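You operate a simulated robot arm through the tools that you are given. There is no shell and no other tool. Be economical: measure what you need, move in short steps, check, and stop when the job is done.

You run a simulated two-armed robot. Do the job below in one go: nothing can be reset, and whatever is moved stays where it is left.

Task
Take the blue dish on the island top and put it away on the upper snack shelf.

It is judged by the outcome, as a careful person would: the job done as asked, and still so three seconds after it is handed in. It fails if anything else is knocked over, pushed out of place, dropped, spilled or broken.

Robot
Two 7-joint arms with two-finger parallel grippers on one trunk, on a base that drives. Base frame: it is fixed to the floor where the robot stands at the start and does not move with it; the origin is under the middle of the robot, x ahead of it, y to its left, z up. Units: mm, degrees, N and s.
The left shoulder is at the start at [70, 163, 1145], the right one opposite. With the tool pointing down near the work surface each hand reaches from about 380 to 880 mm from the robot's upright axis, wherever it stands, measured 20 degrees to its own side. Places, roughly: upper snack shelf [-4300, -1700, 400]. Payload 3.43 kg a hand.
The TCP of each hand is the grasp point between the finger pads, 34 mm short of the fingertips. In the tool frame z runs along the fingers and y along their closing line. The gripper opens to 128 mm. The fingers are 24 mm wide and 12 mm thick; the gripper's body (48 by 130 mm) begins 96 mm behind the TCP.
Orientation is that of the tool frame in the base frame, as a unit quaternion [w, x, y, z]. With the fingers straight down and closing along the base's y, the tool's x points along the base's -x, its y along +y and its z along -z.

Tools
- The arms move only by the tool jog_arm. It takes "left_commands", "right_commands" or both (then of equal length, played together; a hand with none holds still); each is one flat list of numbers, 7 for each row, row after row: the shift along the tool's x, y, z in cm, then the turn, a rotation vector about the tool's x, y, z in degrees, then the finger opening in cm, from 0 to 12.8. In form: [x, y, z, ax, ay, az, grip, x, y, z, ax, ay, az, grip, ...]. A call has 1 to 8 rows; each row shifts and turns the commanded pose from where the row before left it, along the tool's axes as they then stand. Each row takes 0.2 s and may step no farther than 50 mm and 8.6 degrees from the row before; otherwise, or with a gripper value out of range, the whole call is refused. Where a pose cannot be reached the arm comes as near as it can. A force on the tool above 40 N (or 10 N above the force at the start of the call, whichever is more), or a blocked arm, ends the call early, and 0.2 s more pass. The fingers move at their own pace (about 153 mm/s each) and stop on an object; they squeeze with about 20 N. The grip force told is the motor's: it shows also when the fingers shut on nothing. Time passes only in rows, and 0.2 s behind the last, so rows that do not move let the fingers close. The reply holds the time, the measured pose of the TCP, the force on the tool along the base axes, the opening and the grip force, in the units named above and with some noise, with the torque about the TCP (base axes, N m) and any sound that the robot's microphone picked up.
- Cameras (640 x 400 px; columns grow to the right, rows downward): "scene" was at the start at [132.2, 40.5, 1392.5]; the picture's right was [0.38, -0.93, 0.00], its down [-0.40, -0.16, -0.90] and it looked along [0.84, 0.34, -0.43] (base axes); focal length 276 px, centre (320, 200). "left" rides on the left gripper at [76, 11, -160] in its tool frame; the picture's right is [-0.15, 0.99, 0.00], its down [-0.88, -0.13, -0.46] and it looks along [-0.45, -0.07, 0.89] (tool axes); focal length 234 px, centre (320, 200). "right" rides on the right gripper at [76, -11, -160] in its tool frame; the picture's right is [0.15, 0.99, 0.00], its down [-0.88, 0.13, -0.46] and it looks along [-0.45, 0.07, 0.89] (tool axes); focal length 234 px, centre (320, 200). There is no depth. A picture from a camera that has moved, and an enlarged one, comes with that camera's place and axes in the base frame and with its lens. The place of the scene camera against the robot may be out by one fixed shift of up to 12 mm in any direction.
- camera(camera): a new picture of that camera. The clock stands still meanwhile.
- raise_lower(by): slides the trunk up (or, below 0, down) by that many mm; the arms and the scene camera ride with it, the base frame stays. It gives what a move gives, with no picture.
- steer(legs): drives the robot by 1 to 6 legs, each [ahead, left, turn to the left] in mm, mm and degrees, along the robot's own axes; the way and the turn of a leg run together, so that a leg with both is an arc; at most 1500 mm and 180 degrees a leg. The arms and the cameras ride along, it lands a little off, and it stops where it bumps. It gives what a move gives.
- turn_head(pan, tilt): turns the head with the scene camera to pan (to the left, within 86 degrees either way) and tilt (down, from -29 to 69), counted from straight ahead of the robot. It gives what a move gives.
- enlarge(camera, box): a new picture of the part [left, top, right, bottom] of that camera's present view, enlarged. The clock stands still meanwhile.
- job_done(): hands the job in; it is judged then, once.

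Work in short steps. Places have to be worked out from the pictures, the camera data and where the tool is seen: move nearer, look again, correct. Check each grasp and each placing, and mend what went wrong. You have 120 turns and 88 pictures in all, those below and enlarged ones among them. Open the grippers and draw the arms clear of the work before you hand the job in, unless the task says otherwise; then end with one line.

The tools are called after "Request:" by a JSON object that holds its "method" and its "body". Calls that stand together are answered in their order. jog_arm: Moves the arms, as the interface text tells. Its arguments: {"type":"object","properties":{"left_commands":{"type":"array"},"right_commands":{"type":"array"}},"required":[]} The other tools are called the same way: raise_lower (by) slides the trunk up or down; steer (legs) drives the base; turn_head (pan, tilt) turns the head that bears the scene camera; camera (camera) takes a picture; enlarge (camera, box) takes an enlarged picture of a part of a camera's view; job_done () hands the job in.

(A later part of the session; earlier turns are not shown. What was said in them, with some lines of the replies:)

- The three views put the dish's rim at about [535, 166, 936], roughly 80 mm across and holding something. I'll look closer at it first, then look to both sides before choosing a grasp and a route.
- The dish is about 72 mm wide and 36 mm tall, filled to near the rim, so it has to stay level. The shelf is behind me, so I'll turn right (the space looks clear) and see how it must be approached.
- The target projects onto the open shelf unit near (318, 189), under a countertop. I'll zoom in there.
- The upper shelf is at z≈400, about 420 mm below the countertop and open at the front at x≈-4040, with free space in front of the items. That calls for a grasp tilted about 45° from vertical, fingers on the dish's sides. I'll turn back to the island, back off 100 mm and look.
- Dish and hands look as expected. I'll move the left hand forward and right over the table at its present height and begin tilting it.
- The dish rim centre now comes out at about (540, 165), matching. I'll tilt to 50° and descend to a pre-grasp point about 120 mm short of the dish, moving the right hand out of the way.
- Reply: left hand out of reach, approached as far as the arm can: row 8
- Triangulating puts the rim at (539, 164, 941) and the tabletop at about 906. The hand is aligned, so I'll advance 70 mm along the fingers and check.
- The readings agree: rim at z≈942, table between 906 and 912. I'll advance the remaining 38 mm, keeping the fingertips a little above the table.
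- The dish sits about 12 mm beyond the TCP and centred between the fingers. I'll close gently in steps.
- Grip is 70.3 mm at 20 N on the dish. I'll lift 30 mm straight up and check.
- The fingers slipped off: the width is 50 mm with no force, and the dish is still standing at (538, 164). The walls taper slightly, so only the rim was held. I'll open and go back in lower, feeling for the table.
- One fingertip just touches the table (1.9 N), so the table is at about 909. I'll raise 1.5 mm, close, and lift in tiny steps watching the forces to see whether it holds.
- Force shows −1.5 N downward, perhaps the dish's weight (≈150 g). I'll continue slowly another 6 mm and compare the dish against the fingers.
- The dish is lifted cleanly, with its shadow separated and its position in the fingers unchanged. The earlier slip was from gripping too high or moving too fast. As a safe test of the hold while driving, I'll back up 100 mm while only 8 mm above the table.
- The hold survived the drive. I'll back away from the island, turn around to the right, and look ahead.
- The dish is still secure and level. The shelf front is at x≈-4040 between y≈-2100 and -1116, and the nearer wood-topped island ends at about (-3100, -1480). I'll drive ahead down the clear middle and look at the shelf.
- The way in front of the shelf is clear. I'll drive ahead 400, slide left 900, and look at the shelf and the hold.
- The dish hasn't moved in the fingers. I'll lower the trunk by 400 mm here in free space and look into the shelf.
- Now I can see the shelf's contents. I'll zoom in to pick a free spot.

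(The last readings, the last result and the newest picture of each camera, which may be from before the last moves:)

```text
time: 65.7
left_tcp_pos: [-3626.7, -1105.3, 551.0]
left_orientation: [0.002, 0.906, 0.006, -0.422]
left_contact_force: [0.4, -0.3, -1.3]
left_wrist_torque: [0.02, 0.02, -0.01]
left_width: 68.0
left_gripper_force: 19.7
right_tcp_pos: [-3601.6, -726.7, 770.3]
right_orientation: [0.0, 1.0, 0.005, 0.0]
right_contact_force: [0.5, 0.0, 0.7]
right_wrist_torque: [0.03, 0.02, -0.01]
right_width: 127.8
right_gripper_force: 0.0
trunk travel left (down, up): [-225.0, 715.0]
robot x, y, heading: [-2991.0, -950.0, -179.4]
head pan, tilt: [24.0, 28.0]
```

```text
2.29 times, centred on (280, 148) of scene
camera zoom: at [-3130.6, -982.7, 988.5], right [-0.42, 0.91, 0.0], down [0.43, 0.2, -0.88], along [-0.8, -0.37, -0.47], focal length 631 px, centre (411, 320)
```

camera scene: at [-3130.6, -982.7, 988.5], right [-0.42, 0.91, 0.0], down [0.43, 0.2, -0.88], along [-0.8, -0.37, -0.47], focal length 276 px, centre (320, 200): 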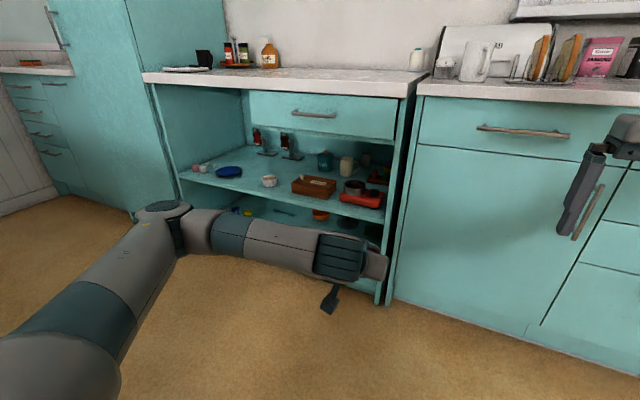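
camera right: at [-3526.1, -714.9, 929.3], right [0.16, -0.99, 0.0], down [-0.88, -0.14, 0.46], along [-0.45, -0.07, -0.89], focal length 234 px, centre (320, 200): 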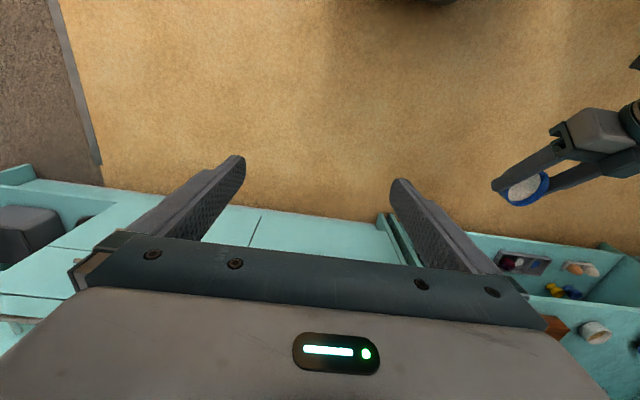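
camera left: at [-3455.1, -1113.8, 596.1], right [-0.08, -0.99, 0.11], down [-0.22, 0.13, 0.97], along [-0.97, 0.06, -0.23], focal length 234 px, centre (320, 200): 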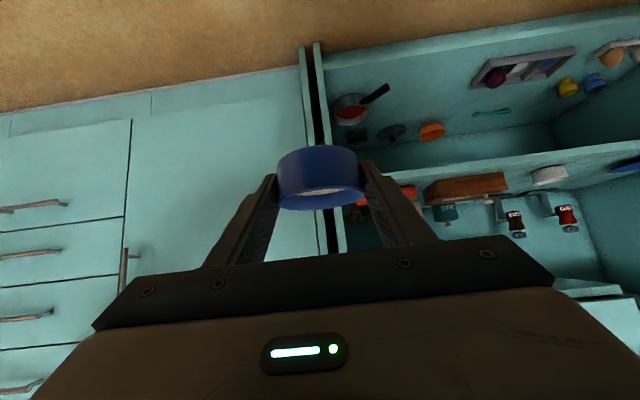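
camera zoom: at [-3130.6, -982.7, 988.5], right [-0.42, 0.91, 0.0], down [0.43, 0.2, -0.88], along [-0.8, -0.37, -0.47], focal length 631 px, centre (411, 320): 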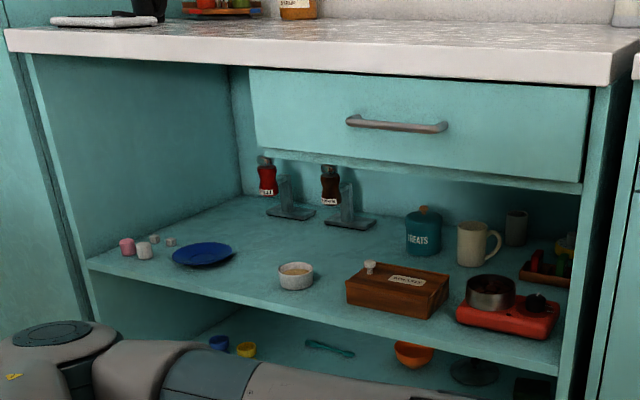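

The shelf surface is at z≈423 with its front at x≈-4037. There is a free gap between the blue plate (right edge y≈-1925) and the white ramekin (left edge y≈-1765), so I aim for about (-4110, -1845). I'll come in angled 30° left to keep the base clear of both the rear island and the cabinet.

Request:
{"method": "steer", "body": {"legs": [[257, 100, 0], [0, 0, 29.4]]}}

Request:
{"method": "turn_head", "body": {"pan": 0, "tilt": 32}}

Request:
{"method": "camera", "body": {"camera": "scene"}}

Request:
{"method": "camera", "body": {"camera": "left"}}

```text
time: 69.1
left_tcp_pos: [-3740.1, -1499.0, 551.2]
left_orientation: [0.11, 0.875, 0.237, -0.408]
left_contact_force: [-0.4, 0.1, -0.3]
left_wrist_torque: [0.0, 0.01, -0.01]
left_width: 67.9
left_gripper_force: 19.9
right_tcp_pos: [-3906.3, -1160.2, 770.9]
right_orientation: [0.0, 0.966, 0.26, 0.0]
right_contact_force: [2.0, 0.2, 0.0]
right_wrist_torque: [-0.01, -0.02, 0.0]
right_width: 127.9
right_gripper_force: 0.2
trunk travel left (down, up): [-225.0, 715.0]
robot x, y, heading: [-3266.5, -1052.2, -149.6]
head pan, tilt: [24.0, 28.0]
```

```text
time: 70.0
left_tcp_pos: [-3738.3, -1499.7, 550.5]
left_orientation: [0.109, 0.875, 0.236, -0.408]
left_contact_force: [-0.5, 0.4, -1.1]
left_wrist_torque: [0.05, -0.01, -0.02]
left_width: 67.8
left_gripper_force: 20.3
right_tcp_pos: [-3904.2, -1160.0, 771.1]
right_orientation: [0.0, 0.966, 0.259, 0.0]
right_contact_force: [0.1, 0.4, -0.8]
right_wrist_torque: [0.0, -0.03, 0.05]
right_width: 127.9
right_gripper_force: 0.0
trunk travel left (down, up): [-225.0, 715.0]
robot x, y, heading: [-3266.3, -1055.3, -150.0]
head pan, tilt: [0.0, 32.0]
```

```text
55 pictures are left
camera scene: at [-3390.2, -1118.2, 982.2], right [-0.5, 0.86, 0.0], down [0.46, 0.27, -0.85], along [-0.73, -0.43, -0.53], focal length 276 px, centre (320, 200)
```

scene: 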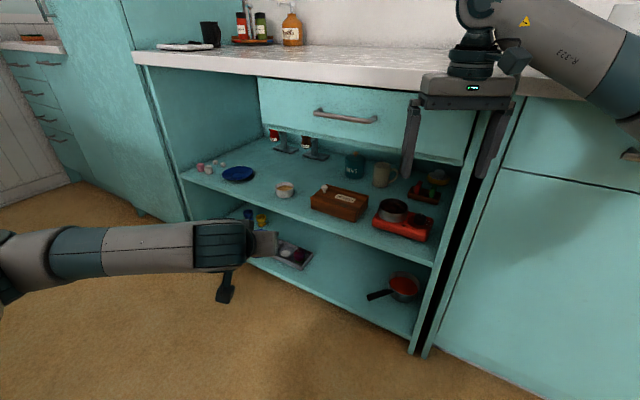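

```text
54 pictures are left
camera left: at [-3586.4, -1423.4, 596.1], right [0.42, -0.9, 0.11], down [-0.25, 0.0, 0.97], along [-0.87, -0.43, -0.23], focal length 234 px, centre (320, 200)
```

left: 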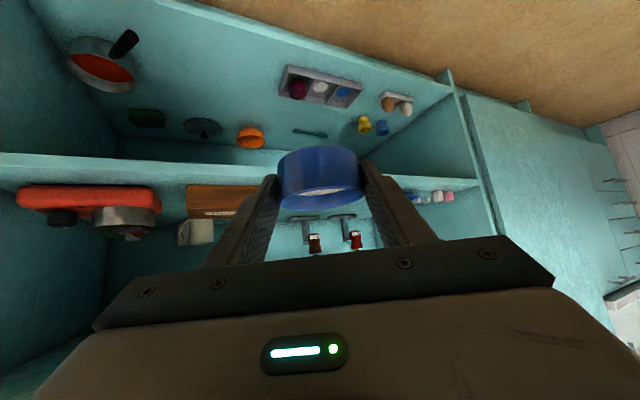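

Good view, but the right hand would meet the cabinet on going in. I'll fold the right hand back and outward first, then look at that arm.

Request:
{"method": "jog_arm", "body": {"right_commands": [4, -2.5, 0, 0, 0, 0, 6, 4, -2.5, 0, 0, 0, 0, 3, 4, -2.5, 0, 0, 0, 0, 0, 4, -2.5, 0, 0, 0, 0, 0, 4, -2.5, 0, 0, 0, 0, 0, 4, -2.5, 0, 0, 0, 0, 0]}}

Request:
{"method": "turn_head", "body": {"pan": -50, "tilt": 25}}

Request:
{"method": "camera", "body": {"camera": "scene"}}

```text
time: 71.4
left_tcp_pos: [-3738.5, -1499.2, 551.4]
left_orientation: [0.11, 0.875, 0.236, -0.408]
left_contact_force: [-1.0, 0.5, -1.2]
left_wrist_torque: [0.0, -0.03, -0.03]
left_width: 67.9
left_gripper_force: 20.2
right_tcp_pos: [-3772.6, -905.7, 770.4]
right_orientation: [0.0, 0.966, 0.26, 0.0]
right_contact_force: [0.6, -0.2, -0.3]
right_wrist_torque: [-0.01, -0.01, -0.01]
right_width: 0.0
right_gripper_force: 19.6
trunk travel left (down, up): [-225.0, 715.0]
robot x, y, heading: [-3264.5, -1051.8, -150.0]
head pan, tilt: [0.0, 32.0]
```

```text
time: 72.6
left_tcp_pos: [-3739.5, -1500.1, 551.5]
left_orientation: [0.111, 0.875, 0.237, -0.408]
left_contact_force: [-0.1, 0.1, -0.7]
left_wrist_torque: [0.01, -0.02, 0.02]
left_width: 67.9
left_gripper_force: 20.4
right_tcp_pos: [-3773.9, -907.1, 770.6]
right_orientation: [0.0, 0.966, 0.259, 0.0]
right_contact_force: [0.5, 0.1, -1.1]
right_wrist_torque: [0.0, 0.03, -0.02]
right_width: 0.0
right_gripper_force: 19.7
trunk travel left (down, up): [-225.0, 715.0]
robot x, y, heading: [-3264.7, -1051.9, -149.6]
head pan, tilt: [-50.0, 25.0]
```

```text
53 pictures are left
camera scene: at [-3399.5, -1041.8, 993.3], right [0.34, 0.94, 0.0], down [0.4, -0.14, -0.91], along [-0.85, 0.31, -0.42], focal length 276 px, centre (320, 200)
```

scene: 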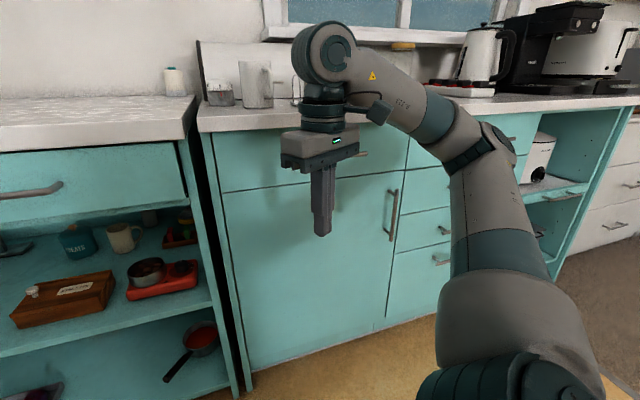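

Angled in, the right elbow and hand would hit the counter, so I'll approach facing the shelf squarely instead. I'll turn back 30° and look back-left to measure the clearance to the island behind.

Request:
{"method": "steer", "body": {"legs": [[0, 0, -30.2]]}}

Request:
{"method": "turn_head", "body": {"pan": 86, "tilt": 45}}

Request:
{"method": "camera", "body": {"camera": "scene"}}

```text
time: 74.5
left_tcp_pos: [-3899.3, -1207.3, 552.1]
left_orientation: [0.002, 0.907, 0.004, -0.422]
left_contact_force: [0.7, 0.5, -1.6]
left_wrist_torque: [0.04, -0.03, -0.01]
left_width: 68.1
left_gripper_force: 20.0
right_tcp_pos: [-3633.5, -674.6, 770.3]
right_orientation: [0.001, 1.0, 0.005, 0.0]
right_contact_force: [-1.1, -0.2, 0.8]
right_wrist_torque: [-0.01, 0.01, 0.01]
right_width: 0.0
right_gripper_force: 20.3
trunk travel left (down, up): [-225.0, 715.0]
robot x, y, heading: [-3267.9, -1052.9, -179.7]
head pan, tilt: [-50.0, 25.0]
```

```text
time: 76.6
left_tcp_pos: [-3898.3, -1206.6, 551.9]
left_orientation: [0.001, 0.906, 0.004, -0.422]
left_contact_force: [1.2, -0.2, -2.5]
left_wrist_torque: [0.01, 0.0, 0.02]
left_width: 68.0
left_gripper_force: 20.0
right_tcp_pos: [-3634.0, -674.8, 770.9]
right_orientation: [0.0, 1.0, 0.004, 0.0]
right_contact_force: [0.2, -0.1, -0.1]
right_wrist_torque: [-0.02, -0.04, 0.02]
right_width: 0.1
right_gripper_force: 20.3
trunk travel left (down, up): [-225.0, 715.0]
robot x, y, heading: [-3262.5, -1055.9, -179.6]
head pan, tilt: [85.9, 45.0]
```

```text
52 pictures are left
camera scene: at [-3324.7, -1129.3, 962.8], right [-1.0, 0.06, 0.0], down [0.04, 0.71, -0.71], along [-0.04, -0.71, -0.71], focal length 276 px, centre (320, 200)
```

scene: 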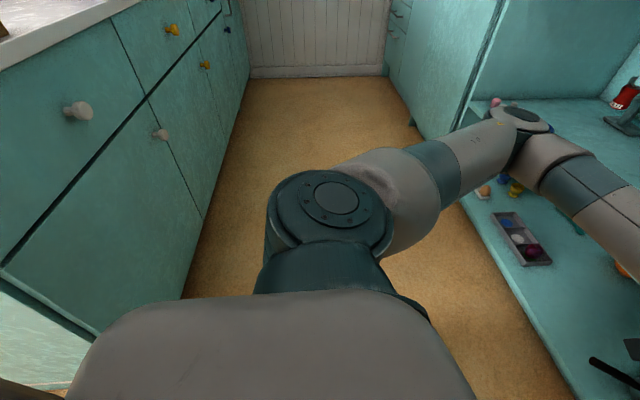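

The island's back face is actually at x≈-2850, so there is plenty of room. I'll slide left about 635 mm with the hand still in front of the shelf, then check alignment.

Request:
{"method": "steer", "body": {"legs": [[0, 637, 0]]}}

Request:
{"method": "turn_head", "body": {"pan": 8, "tilt": 38}}

Request:
{"method": "camera", "body": {"camera": "scene"}}

Request:
{"method": "camera", "body": {"camera": "left"}}

```text
time: 80.2
left_tcp_pos: [-3888.8, -1841.0, 550.3]
left_orientation: [0.003, 0.906, 0.008, -0.423]
left_contact_force: [-0.8, 0.2, -1.3]
left_wrist_torque: [0.04, 0.01, -0.02]
left_width: 67.9
left_gripper_force: 19.8
right_tcp_pos: [-3629.1, -1307.5, 771.0]
right_orientation: [0.0, 1.0, 0.007, 0.0]
right_contact_force: [-0.5, -1.2, 0.2]
right_wrist_torque: [0.03, 0.01, 0.0]
right_width: 0.0
right_gripper_force: 20.4
trunk travel left (down, up): [-225.0, 715.0]
robot x, y, heading: [-3259.7, -1682.3, -178.8]
head pan, tilt: [85.9, 45.0]
```

```text
time: 81.7
left_tcp_pos: [-3887.9, -1840.7, 551.1]
left_orientation: [0.003, 0.906, 0.008, -0.422]
left_contact_force: [-1.3, -0.3, -1.6]
left_wrist_torque: [0.02, 0.01, 0.05]
left_width: 67.7
left_gripper_force: 20.1
right_tcp_pos: [-3628.7, -1308.4, 771.1]
right_orientation: [0.0, 1.0, 0.008, -0.001]
right_contact_force: [0.3, -0.5, -0.4]
right_wrist_torque: [0.01, -0.03, -0.03]
right_width: 0.0
right_gripper_force: 20.1
trunk travel left (down, up): [-225.0, 715.0]
robot x, y, heading: [-3256.2, -1684.1, -179.1]
head pan, tilt: [8.0, 38.0]
```

```text
51 pictures are left
camera scene: at [-3396.9, -1690.9, 973.0], right [-0.16, 0.99, 0.0], down [0.61, 0.1, -0.79], along [-0.78, -0.12, -0.62], focal length 276 px, centre (320, 200)
```

scene: 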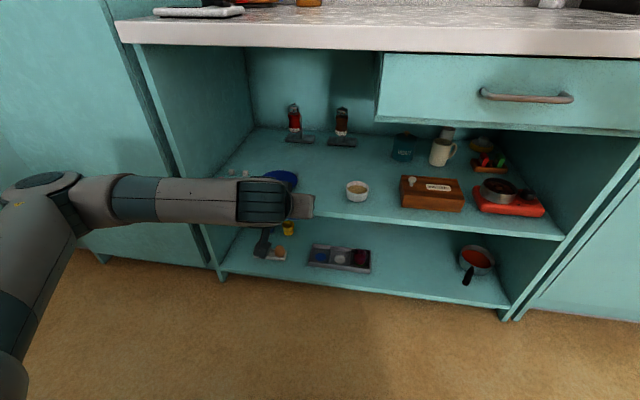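

```text
50 pictures are left
camera left: at [-3718.0, -1848.9, 596.2], right [-0.08, -0.99, 0.11], down [-0.22, 0.13, 0.97], along [-0.97, 0.05, -0.23], focal length 234 px, centre (320, 200)
```

left: 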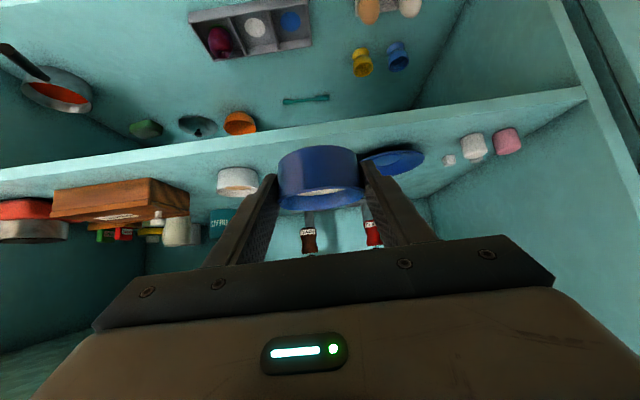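

The ramekin comes out at (-4120, -1680) from both cameras, and the plate's right edge at y≈-1893, so the gap's middle is y≈-1805. I'll zoom in to fix the shelf's front edge and height before going in.

Request:
{"method": "enlarge", "body": {"camera": "left", "box": [160, 90, 480, 290]}}

Request:
{"method": "enlarge", "body": {"camera": "scene", "box": [220, 110, 460, 260]}}

```text
2.00 times, centred on (320, 190) of left
camera zoom: at [-3718.0, -1848.9, 596.2], right [-0.08, -0.99, 0.11], down [-0.22, 0.13, 0.97], along [-0.97, 0.05, -0.23], focal length 468 px, centre (320, 220)
```

zoom: 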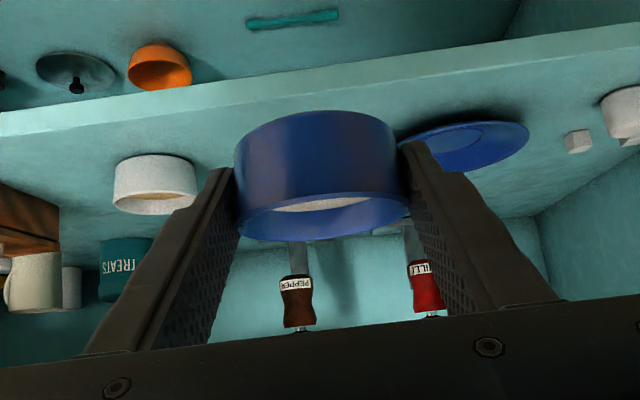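

```text
2.67 times, centred on (340, 185) of scene
camera zoom: at [-3396.9, -1690.9, 973.0], right [-0.16, 0.99, 0.0], down [0.61, 0.1, -0.79], along [-0.78, -0.12, -0.62], focal length 736 px, centre (267, 240)
```

zoom: 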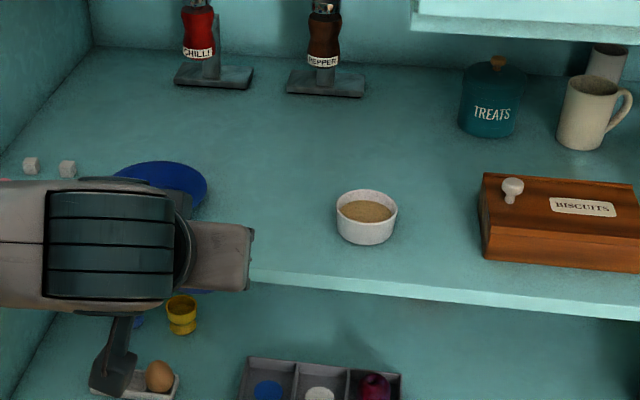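

Shelf front x≈-4038 and top z≈423 agree in both cameras, with the ramekin at (-4133, -1680). I'll shift 44 mm right and go in 130 mm at this height, then check before the rest.

Request:
{"method": "steer", "body": {"legs": [[0, -44, 0], [130, 0, 0]]}}

Request:
{"method": "camera", "body": {"camera": "left"}}

Request:
{"method": "camera", "body": {"camera": "scene"}}

```text
time: 83.5
left_tcp_pos: [-4020.7, -1796.7, 551.4]
left_orientation: [0.003, 0.906, 0.008, -0.422]
left_contact_force: [0.5, -0.3, -1.4]
left_wrist_torque: [0.0, -0.01, 0.0]
left_width: 67.8
left_gripper_force: 19.4
right_tcp_pos: [-3760.9, -1263.5, 769.6]
right_orientation: [0.0, 1.0, 0.008, 0.0]
right_contact_force: [-0.1, 0.1, 0.4]
right_wrist_torque: [-0.04, -0.02, 0.0]
right_width: 0.1
right_gripper_force: 19.3
trunk travel left (down, up): [-225.0, 715.0]
robot x, y, heading: [-3389.9, -1641.9, -179.0]
head pan, tilt: [8.0, 38.0]
```

```text
47 pictures are left
camera left: at [-3850.2, -1805.9, 595.9], right [-0.08, -0.99, 0.11], down [-0.22, 0.13, 0.97], along [-0.97, 0.05, -0.23], focal length 234 px, centre (320, 200)
```

left: 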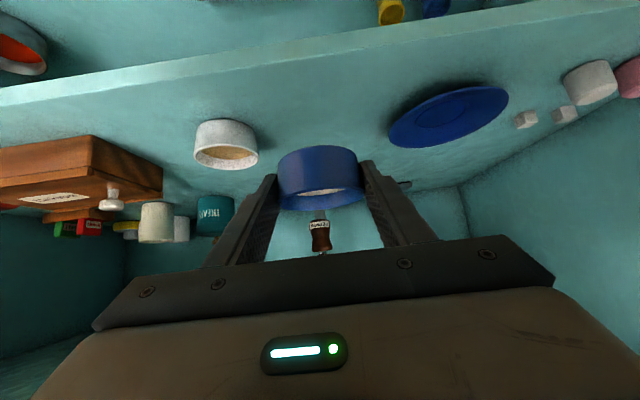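

```text
46 pictures are left
camera scene: at [-3529.3, -1647.8, 972.9], right [-0.16, 0.99, 0.0], down [0.61, 0.1, -0.79], along [-0.78, -0.12, -0.62], focal length 276 px, centre (320, 200)
```

scene: 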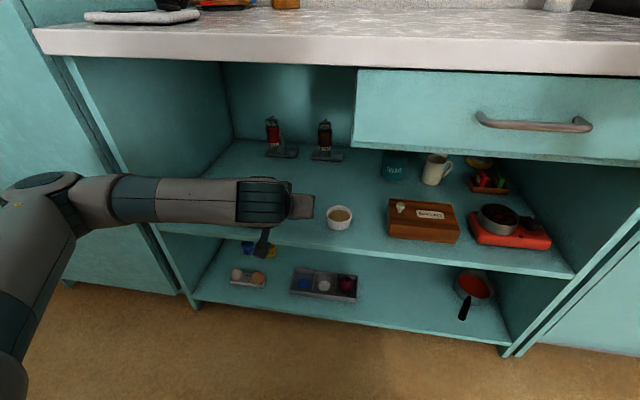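

Clearances look right on both sides. I'll go the last 85 mm in, with 8 mm to the left to centre in the gap.

Request:
{"method": "steer", "body": {"legs": [[85, 8, 0]]}}

Request:
{"method": "camera", "body": {"camera": "left"}}

Request:
{"method": "camera", "body": {"camera": "scene"}}

```text
time: 84.5
left_tcp_pos: [-4104.1, -1806.6, 551.0]
left_orientation: [0.003, 0.907, 0.008, -0.422]
left_contact_force: [-0.4, 0.1, -0.4]
left_wrist_torque: [0.02, 0.02, 0.03]
left_width: 67.7
left_gripper_force: 20.3
right_tcp_pos: [-3842.8, -1272.6, 770.6]
right_orientation: [0.0, 1.0, 0.008, 0.001]
right_contact_force: [-1.1, -0.7, -0.9]
right_wrist_torque: [-0.01, 0.0, 0.01]
right_width: 0.0
right_gripper_force: 20.0
trunk travel left (down, up): [-225.0, 715.0]
robot x, y, heading: [-3473.2, -1647.0, -178.9]
head pan, tilt: [8.0, 38.0]
```

```text
45 pictures are left
camera left: at [-3933.1, -1814.9, 595.8], right [-0.08, -0.99, 0.11], down [-0.22, 0.13, 0.97], along [-0.97, 0.05, -0.23], focal length 234 px, centre (320, 200)
```

left: 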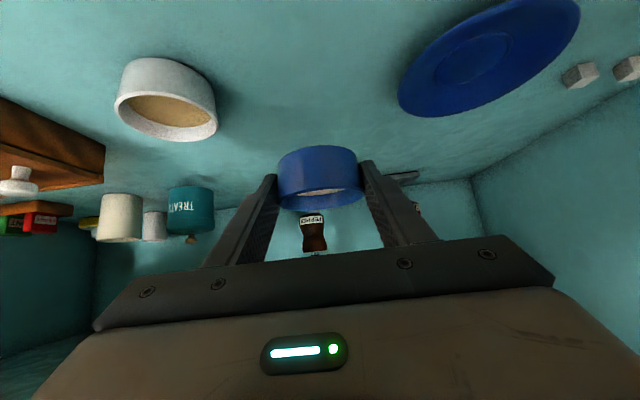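

```text
44 pictures are left
camera scene: at [-3612.1, -1657.1, 972.9], right [-0.15, 0.99, 0.0], down [0.61, 0.1, -0.79], along [-0.78, -0.12, -0.62], focal length 276 px, centre (320, 200)
```

scene: 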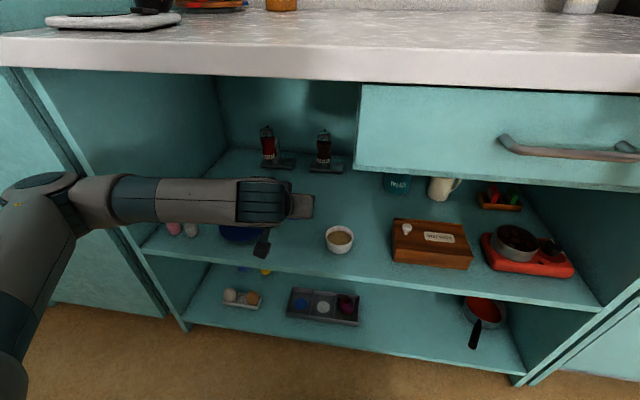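

The dish is over the free gap with the front edge well behind it. I'll lower 70 mm with the trunk and check.

Request:
{"method": "raise_lower", "body": {"by": -70}}

Request:
{"method": "camera", "body": {"camera": "left"}}

Request:
{"method": "enlarge", "body": {"camera": "scene", "box": [180, 160, 420, 310]}}

```text
time: 85.6
left_tcp_pos: [-4105.0, -1806.1, 482.1]
left_orientation: [0.004, 0.906, 0.008, -0.422]
left_contact_force: [1.1, -0.2, -1.1]
left_wrist_torque: [0.04, 0.0, 0.02]
left_width: 67.9
left_gripper_force: 19.9
right_tcp_pos: [-3842.8, -1272.7, 700.1]
right_orientation: [0.0, 1.0, 0.007, -0.001]
right_contact_force: [-0.4, 0.2, 0.9]
right_wrist_torque: [0.02, 0.02, 0.0]
right_width: 0.0
right_gripper_force: 20.0
trunk travel left (down, up): [-155.0, 785.0]
robot x, y, heading: [-3473.5, -1648.2, -179.3]
head pan, tilt: [8.0, 38.0]
```

```text
43 pictures are left
camera left: at [-3932.7, -1814.9, 526.3], right [-0.08, -0.99, 0.11], down [-0.22, 0.13, 0.97], along [-0.97, 0.05, -0.23], focal length 234 px, centre (320, 200)
```

left: 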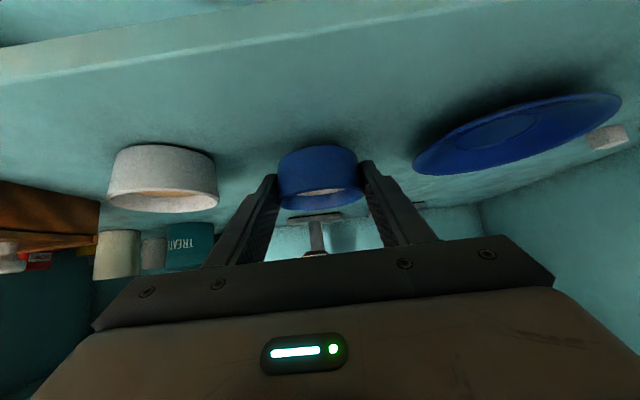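

```text
2.67 times, centred on (300, 235) of scene
camera zoom: at [-3611.4, -1657.1, 903.1], right [-0.15, 0.99, 0.0], down [0.61, 0.1, -0.79], along [-0.78, -0.12, -0.62], focal length 736 px, centre (373, 107)
```

zoom: 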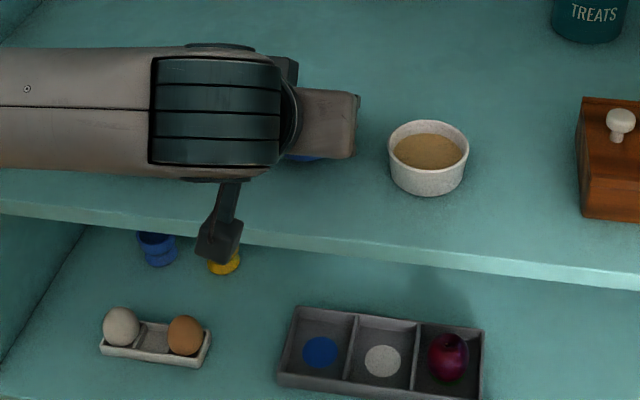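

Consistent with the shelf at z≈424 and the dish about 25 mm above it. I'll lower 18 mm, then feel down in small steps for contact.

Request:
{"method": "raise_lower", "body": {"by": -18}}

Request:
{"method": "raise_lower", "body": {"by": -3}}

Request:
{"method": "enlarge", "body": {"camera": "left", "box": [200, 100, 440, 250]}}

```text
time: 86.2
left_tcp_pos: [-4104.5, -1806.1, 470.6]
left_orientation: [0.003, 0.903, 0.009, -0.43]
left_contact_force: [1.5, -4.0, 37.0]
left_wrist_torque: [-0.99, 0.28, -0.23]
left_width: 68.0
left_gripper_force: 20.4
right_tcp_pos: [-3840.8, -1272.5, 685.6]
right_orientation: [0.001, 1.0, 0.007, -0.001]
right_contact_force: [0.0, -0.3, -0.5]
right_wrist_torque: [-0.01, -0.02, -0.01]
right_width: 0.2
right_gripper_force: 19.9
trunk travel left (down, up): [-137.0, 803.0]
robot x, y, heading: [-3472.2, -1646.6, -179.3]
head pan, tilt: [8.0, 38.0]
```

```text
time: 86.6
left_tcp_pos: [-4106.3, -1805.6, 470.0]
left_orientation: [0.002, 0.902, 0.008, -0.432]
left_contact_force: [-1.1, 0.1, 12.2]
left_wrist_torque: [-0.34, 0.14, -0.21]
left_width: 67.9
left_gripper_force: 19.5
right_tcp_pos: [-3842.6, -1273.3, 681.6]
right_orientation: [0.001, 1.0, 0.008, 0.0]
right_contact_force: [1.3, -0.2, -0.3]
right_wrist_torque: [-0.01, 0.01, -0.01]
right_width: 0.1
right_gripper_force: 19.9
trunk travel left (down, up): [-136.0, 804.0]
robot x, y, heading: [-3473.9, -1646.9, -179.4]
head pan, tilt: [8.0, 38.0]
stopped: the force on the tool passed its limit (the readings are from after the stop); the commanded pose is now the measured one
```

```text
2.67 times, centred on (320, 175) of left
camera zoom: at [-3934.3, -1814.7, 512.3], right [-0.08, -0.99, 0.11], down [-0.2, 0.12, 0.97], along [-0.98, 0.05, -0.21], focal length 624 px, centre (320, 267)
```

zoom: 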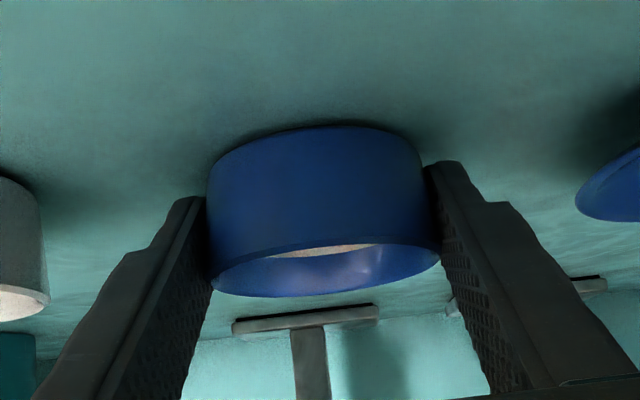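

The dish met the shelf at TCP z≈470, so the shelf is a bit higher than I judged. I'll ease up 1 mm to relieve the push and read the force.

Request:
{"method": "raise_lower", "body": {"by": 1}}

Request:
{"method": "camera", "body": {"camera": "left"}}

Request:
{"method": "enlarge", "body": {"camera": "scene", "box": [180, 160, 420, 310]}}

```text
time: 87.1
left_tcp_pos: [-4106.4, -1805.9, 470.6]
left_orientation: [0.003, 0.903, 0.009, -0.43]
left_contact_force: [-6.2, 1.2, 14.3]
left_wrist_torque: [-0.56, 0.47, -0.28]
left_width: 68.0
left_gripper_force: 20.2
right_tcp_pos: [-3842.5, -1274.2, 683.3]
right_orientation: [0.0, 1.0, 0.008, 0.0]
right_contact_force: [-0.3, 0.2, -0.1]
right_wrist_torque: [-0.01, -0.03, -0.03]
right_width: 0.0
right_gripper_force: 20.0
trunk travel left (down, up): [-137.0, 803.0]
robot x, y, heading: [-3471.3, -1647.2, -179.2]
head pan, tilt: [8.0, 38.0]
```

```text
40 pictures are left
camera left: at [-3934.5, -1814.5, 512.8], right [-0.08, -0.99, 0.11], down [-0.2, 0.12, 0.97], along [-0.98, 0.05, -0.21], focal length 234 px, centre (320, 200)
```

left: 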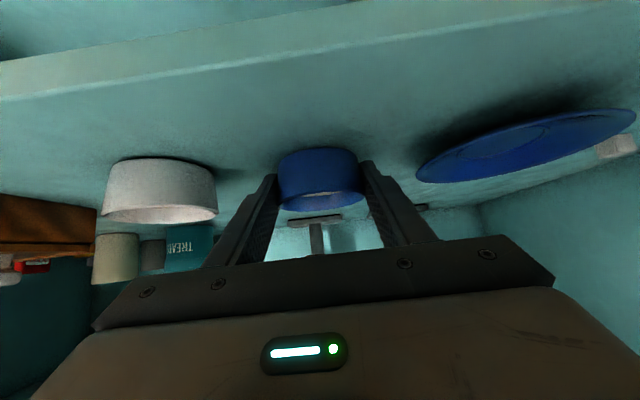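

```text
2.67 times, centred on (300, 235) of scene
camera zoom: at [-3610.7, -1656.7, 885.5], right [-0.15, 0.99, 0.0], down [0.61, 0.09, -0.79], along [-0.78, -0.12, -0.61], focal length 736 px, centre (373, 107)
```

zoom: 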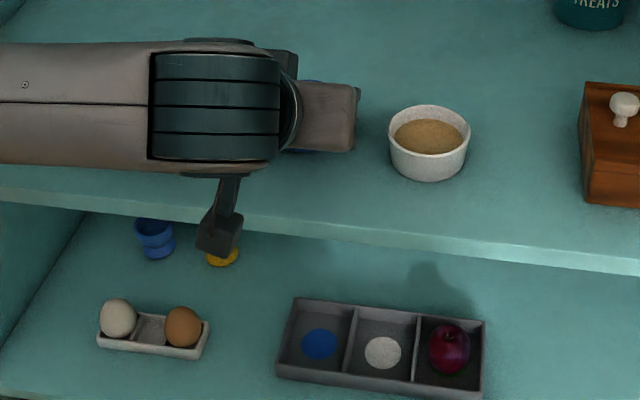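

With the shelf at z≈437, the ramekin's place fits all four views, and the contact lies under the dish's edge. So the dish really is on the shelf. I'll ease up 1 mm more and then release slowly.

Request:
{"method": "raise_lower", "body": {"by": 1}}

Request:
{"method": "jog_arm", "body": {"left_commands": [0, 0, 0, 0, 0, 0, 6.8, 0, 0, 0, 0, 0, 0, 7.0]}}

Request:
{"method": "enlarge", "body": {"camera": "left", "box": [200, 100, 440, 250]}}

```text
time: 87.6
left_tcp_pos: [-4105.6, -1805.3, 470.4]
left_orientation: [0.003, 0.904, 0.008, -0.428]
left_contact_force: [-5.8, 2.9, 14.8]
left_wrist_torque: [-0.51, 0.49, -0.26]
left_width: 67.7
left_gripper_force: 20.3
right_tcp_pos: [-3844.1, -1272.0, 683.6]
right_orientation: [0.0, 1.0, 0.008, 0.001]
right_contact_force: [-0.1, -0.2, 0.8]
right_wrist_torque: [-0.02, -0.03, -0.01]
right_width: 0.0
right_gripper_force: 20.0
trunk travel left (down, up): [-138.0, 802.0]
robot x, y, heading: [-3475.9, -1647.4, -179.1]
head pan, tilt: [8.0, 38.0]
```

```text
time: 88.2
left_tcp_pos: [-4106.1, -1807.5, 470.7]
left_orientation: [0.003, 0.903, 0.008, -0.429]
left_contact_force: [-5.9, 3.8, 16.0]
left_wrist_torque: [-0.46, 0.4, -0.27]
left_width: 68.4
left_gripper_force: 0.1
right_tcp_pos: [-3842.5, -1272.3, 684.8]
right_orientation: [0.0, 1.0, 0.008, 0.0]
right_contact_force: [-0.4, -0.5, -0.7]
right_wrist_torque: [0.01, 0.02, 0.04]
right_width: 0.0
right_gripper_force: 20.1
trunk travel left (down, up): [-138.0, 802.0]
robot x, y, heading: [-3472.2, -1647.3, -179.2]
head pan, tilt: [8.0, 38.0]
```

```text
2.67 times, centred on (320, 175) of left
camera zoom: at [-3933.8, -1814.6, 513.3], right [-0.08, -0.99, 0.11], down [-0.21, 0.12, 0.97], along [-0.98, 0.05, -0.21], focal length 624 px, centre (320, 267)
```

zoom: 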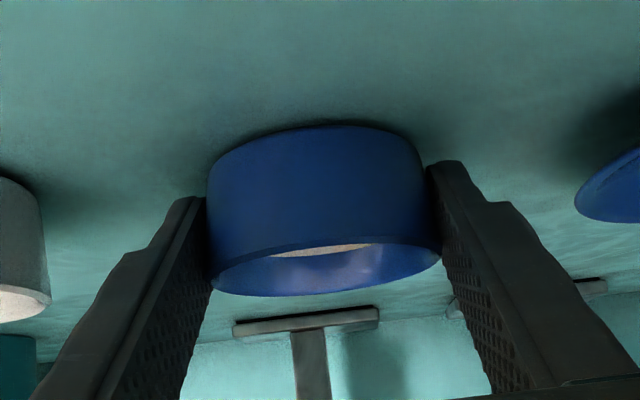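

Grip force is zero and the dish hasn't moved. The remaining force must be a fingertip on the shelf. I'll open a little more and confirm the dish is standing.

Request:
{"method": "jog_arm", "body": {"left_commands": [0, 0, 0, 0, 0, 0, 7.4, 0, 0, 0, 0, 0, 0, 7.8, 0, 0, 0, 0, 0, 0, 8.2]}}

Request:
{"method": "enlarge", "body": {"camera": "left", "box": [200, 100, 440, 250]}}

```text
time: 89.0
left_tcp_pos: [-4105.7, -1804.7, 471.4]
left_orientation: [0.003, 0.903, 0.008, -0.429]
left_contact_force: [0.2, 13.9, 15.5]
left_wrist_torque: [-0.18, 0.32, -0.3]
left_width: 74.1
left_gripper_force: 0.0
right_tcp_pos: [-3842.6, -1273.3, 682.8]
right_orientation: [0.002, 1.0, 0.008, -0.002]
right_contact_force: [-0.1, 0.8, 0.2]
right_wrist_torque: [-0.02, -0.02, 0.0]
right_width: 0.0
right_gripper_force: 19.6
trunk travel left (down, up): [-138.0, 802.0]
robot x, y, heading: [-3474.9, -1650.2, -178.9]
head pan, tilt: [8.0, 38.0]
```

```text
2.67 times, centred on (320, 175) of left
camera zoom: at [-3933.3, -1813.7, 513.4], right [-0.08, -0.99, 0.11], down [-0.21, 0.12, 0.97], along [-0.98, 0.05, -0.21], focal length 624 px, centre (320, 267)
```

zoom: 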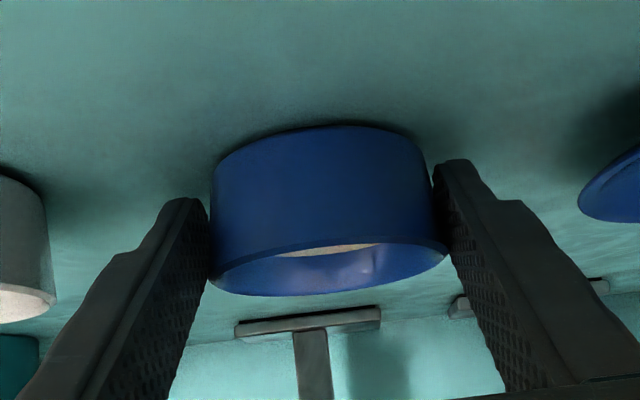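

The dish stands by itself, but a fingertip is dragging on the shelf. I'll lift the hand 4 mm and open a bit more.

Request:
{"method": "jog_arm", "body": {"left_commands": [-0.15, 0, -0.13, 0, 0, 0, 7.8, -0.15, 0, -0.13, 0, 0, 0, 8.2, 0, 0, 0, 0, 0, 0, 8.6, 0, 0, 0, 0, 0, 0, 9.0]}}

Request:
{"method": "camera", "body": {"camera": "left"}}

```text
time: 90.0
left_tcp_pos: [-4105.9, -1807.0, 472.3]
left_orientation: [0.003, 0.904, 0.009, -0.427]
left_contact_force: [0.5, -0.2, -0.1]
left_wrist_torque: [-0.03, 0.03, -0.01]
left_width: 90.1
left_gripper_force: 0.0
right_tcp_pos: [-3843.4, -1273.9, 683.7]
right_orientation: [-0.001, 1.0, 0.008, 0.0]
right_contact_force: [-0.7, 0.0, -0.4]
right_wrist_torque: [-0.01, 0.01, -0.04]
right_width: 0.0
right_gripper_force: 20.0
trunk travel left (down, up): [-138.0, 802.0]
robot x, y, heading: [-3475.6, -1648.5, -179.0]
head pan, tilt: [8.0, 38.0]
```

```text
36 pictures are left
camera left: at [-3933.7, -1814.5, 515.9], right [-0.07, -0.99, 0.11], down [-0.21, 0.12, 0.97], along [-0.98, 0.05, -0.22], focal length 234 px, centre (320, 200)
```

left: 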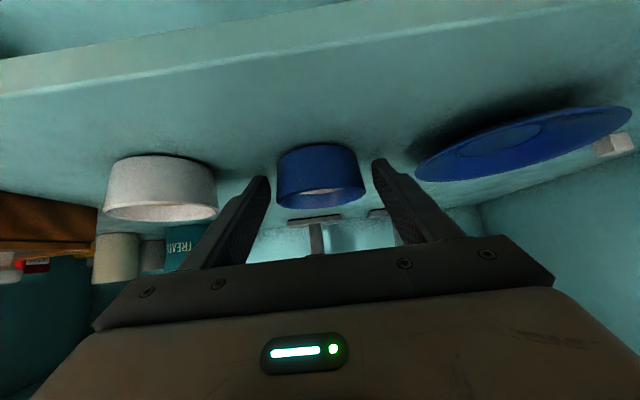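

All free with no contact force, and the dish is standing clear between the fingers. I'll draw the hand back along the finger direction, then back the robot away.

Request:
{"method": "jog_arm", "body": {"left_commands": [0, 0, -1.5, 0, 0, 0, 9.0, 0, 0, -2, 0, 0, 0, 9.0, 0, 0, -2, 0, 0, 0, 9.0, 0, 0, -2, 0, 0, 0, 9.0]}}

Request:
{"method": "steer", "body": {"legs": [[-250, 0, 0]]}}

Request:
{"method": "camera", "body": {"camera": "scene"}}

Request:
{"method": "camera", "body": {"camera": "left"}}

```text
time: 91.0
left_tcp_pos: [-4048.8, -1806.2, 520.6]
left_orientation: [0.002, 0.903, 0.008, -0.429]
left_contact_force: [0.3, 0.0, -0.3]
left_wrist_torque: [-0.01, -0.01, 0.0]
left_width: 89.9
left_gripper_force: 0.1
right_tcp_pos: [-3843.5, -1273.3, 683.9]
right_orientation: [0.0, 1.0, 0.008, 0.0]
right_contact_force: [0.1, -0.7, -0.1]
right_wrist_torque: [-0.02, 0.01, 0.01]
right_width: 0.0
right_gripper_force: 19.6
trunk travel left (down, up): [-138.0, 802.0]
robot x, y, heading: [-3473.6, -1650.4, -179.0]
head pan, tilt: [8.0, 38.0]
```

```text
time: 92.8
left_tcp_pos: [-3800.7, -1801.7, 521.0]
left_orientation: [0.003, 0.904, 0.009, -0.428]
left_contact_force: [-0.7, 0.2, 0.9]
left_wrist_torque: [0.0, 0.0, -0.02]
left_width: 90.0
left_gripper_force: 0.0
right_tcp_pos: [-3595.4, -1269.7, 684.1]
right_orientation: [0.0, 1.0, 0.008, 0.0]
right_contact_force: [0.2, 0.1, -0.5]
right_wrist_torque: [-0.01, 0.02, -0.03]
right_width: 0.2
right_gripper_force: 20.4
trunk travel left (down, up): [-138.0, 802.0]
robot x, y, heading: [-3224.3, -1645.8, -179.0]
head pan, tilt: [8.0, 38.0]
```

```text
35 pictures are left
camera scene: at [-3363.2, -1653.1, 886.3], right [-0.16, 0.99, 0.0], down [0.61, 0.1, -0.79], along [-0.78, -0.12, -0.62], focal length 276 px, centre (320, 200)
```

scene: 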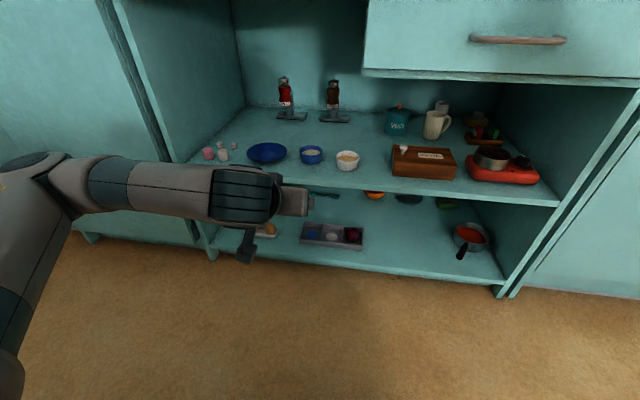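

```text
34 pictures are left
camera left: at [-3628.9, -1809.9, 563.6], right [-0.08, -0.99, 0.11], down [-0.21, 0.12, 0.97], along [-0.98, 0.05, -0.21], focal length 234 px, centre (320, 200)
```

left: 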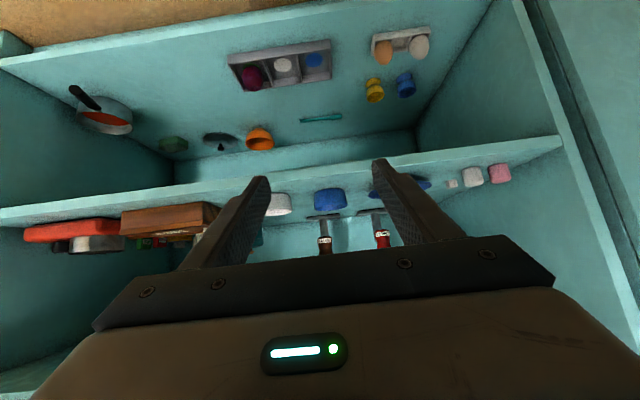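

The arms are clear. I'll take one close look to confirm that the dish stands upright with its contents and the neighbours are untouched, and open the right gripper.

Request:
{"method": "jog_arm", "body": {"right_commands": [0, 0, 0, 0, 0, 0, 8, 0, 0, 0, 0, 0, 0, 8, 0, 0, 0, 0, 0, 0, 8]}}

Request:
{"method": "enlarge", "body": {"camera": "scene", "box": [190, 70, 470, 245]}}

```text
time: 93.6
left_tcp_pos: [-3800.2, -1801.2, 519.4]
left_orientation: [0.002, 0.904, 0.008, -0.428]
left_contact_force: [0.4, 0.2, -0.4]
left_wrist_torque: [0.01, 0.04, 0.03]
left_width: 90.0
left_gripper_force: 0.0
right_tcp_pos: [-3593.2, -1270.2, 683.3]
right_orientation: [0.001, 1.0, 0.008, 0.0]
right_contact_force: [-0.2, 0.2, 0.7]
right_wrist_torque: [0.0, -0.02, 0.01]
right_width: 79.9
right_gripper_force: 0.0
trunk travel left (down, up): [-138.0, 802.0]
robot x, y, heading: [-3225.9, -1642.7, -178.9]
head pan, tilt: [8.0, 38.0]
```

```text
2.29 times, centred on (330, 158) of scene
camera zoom: at [-3363.3, -1653.1, 886.3], right [-0.16, 0.99, 0.0], down [0.61, 0.1, -0.79], along [-0.78, -0.12, -0.62], focal length 631 px, centre (297, 297)
```

zoom: 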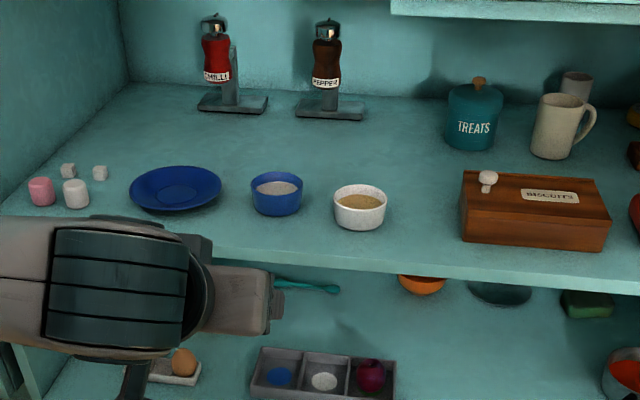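

The dish stands upright with its contents between the plate and the ramekin, everything else looks undisturbed, and both hands are open and clear. I'm handing the job in.

Request:
{"method": "job_done", "body": {}}

```text
The job is handed in.
```

The blue dish is on the upper snack shelf, upright with its contents still in it, between the blue plate and the white ramekin; nothing else looks disturbed. My first lift slipped off the rim, but the dish stayed standing on the island and the second grasp held.
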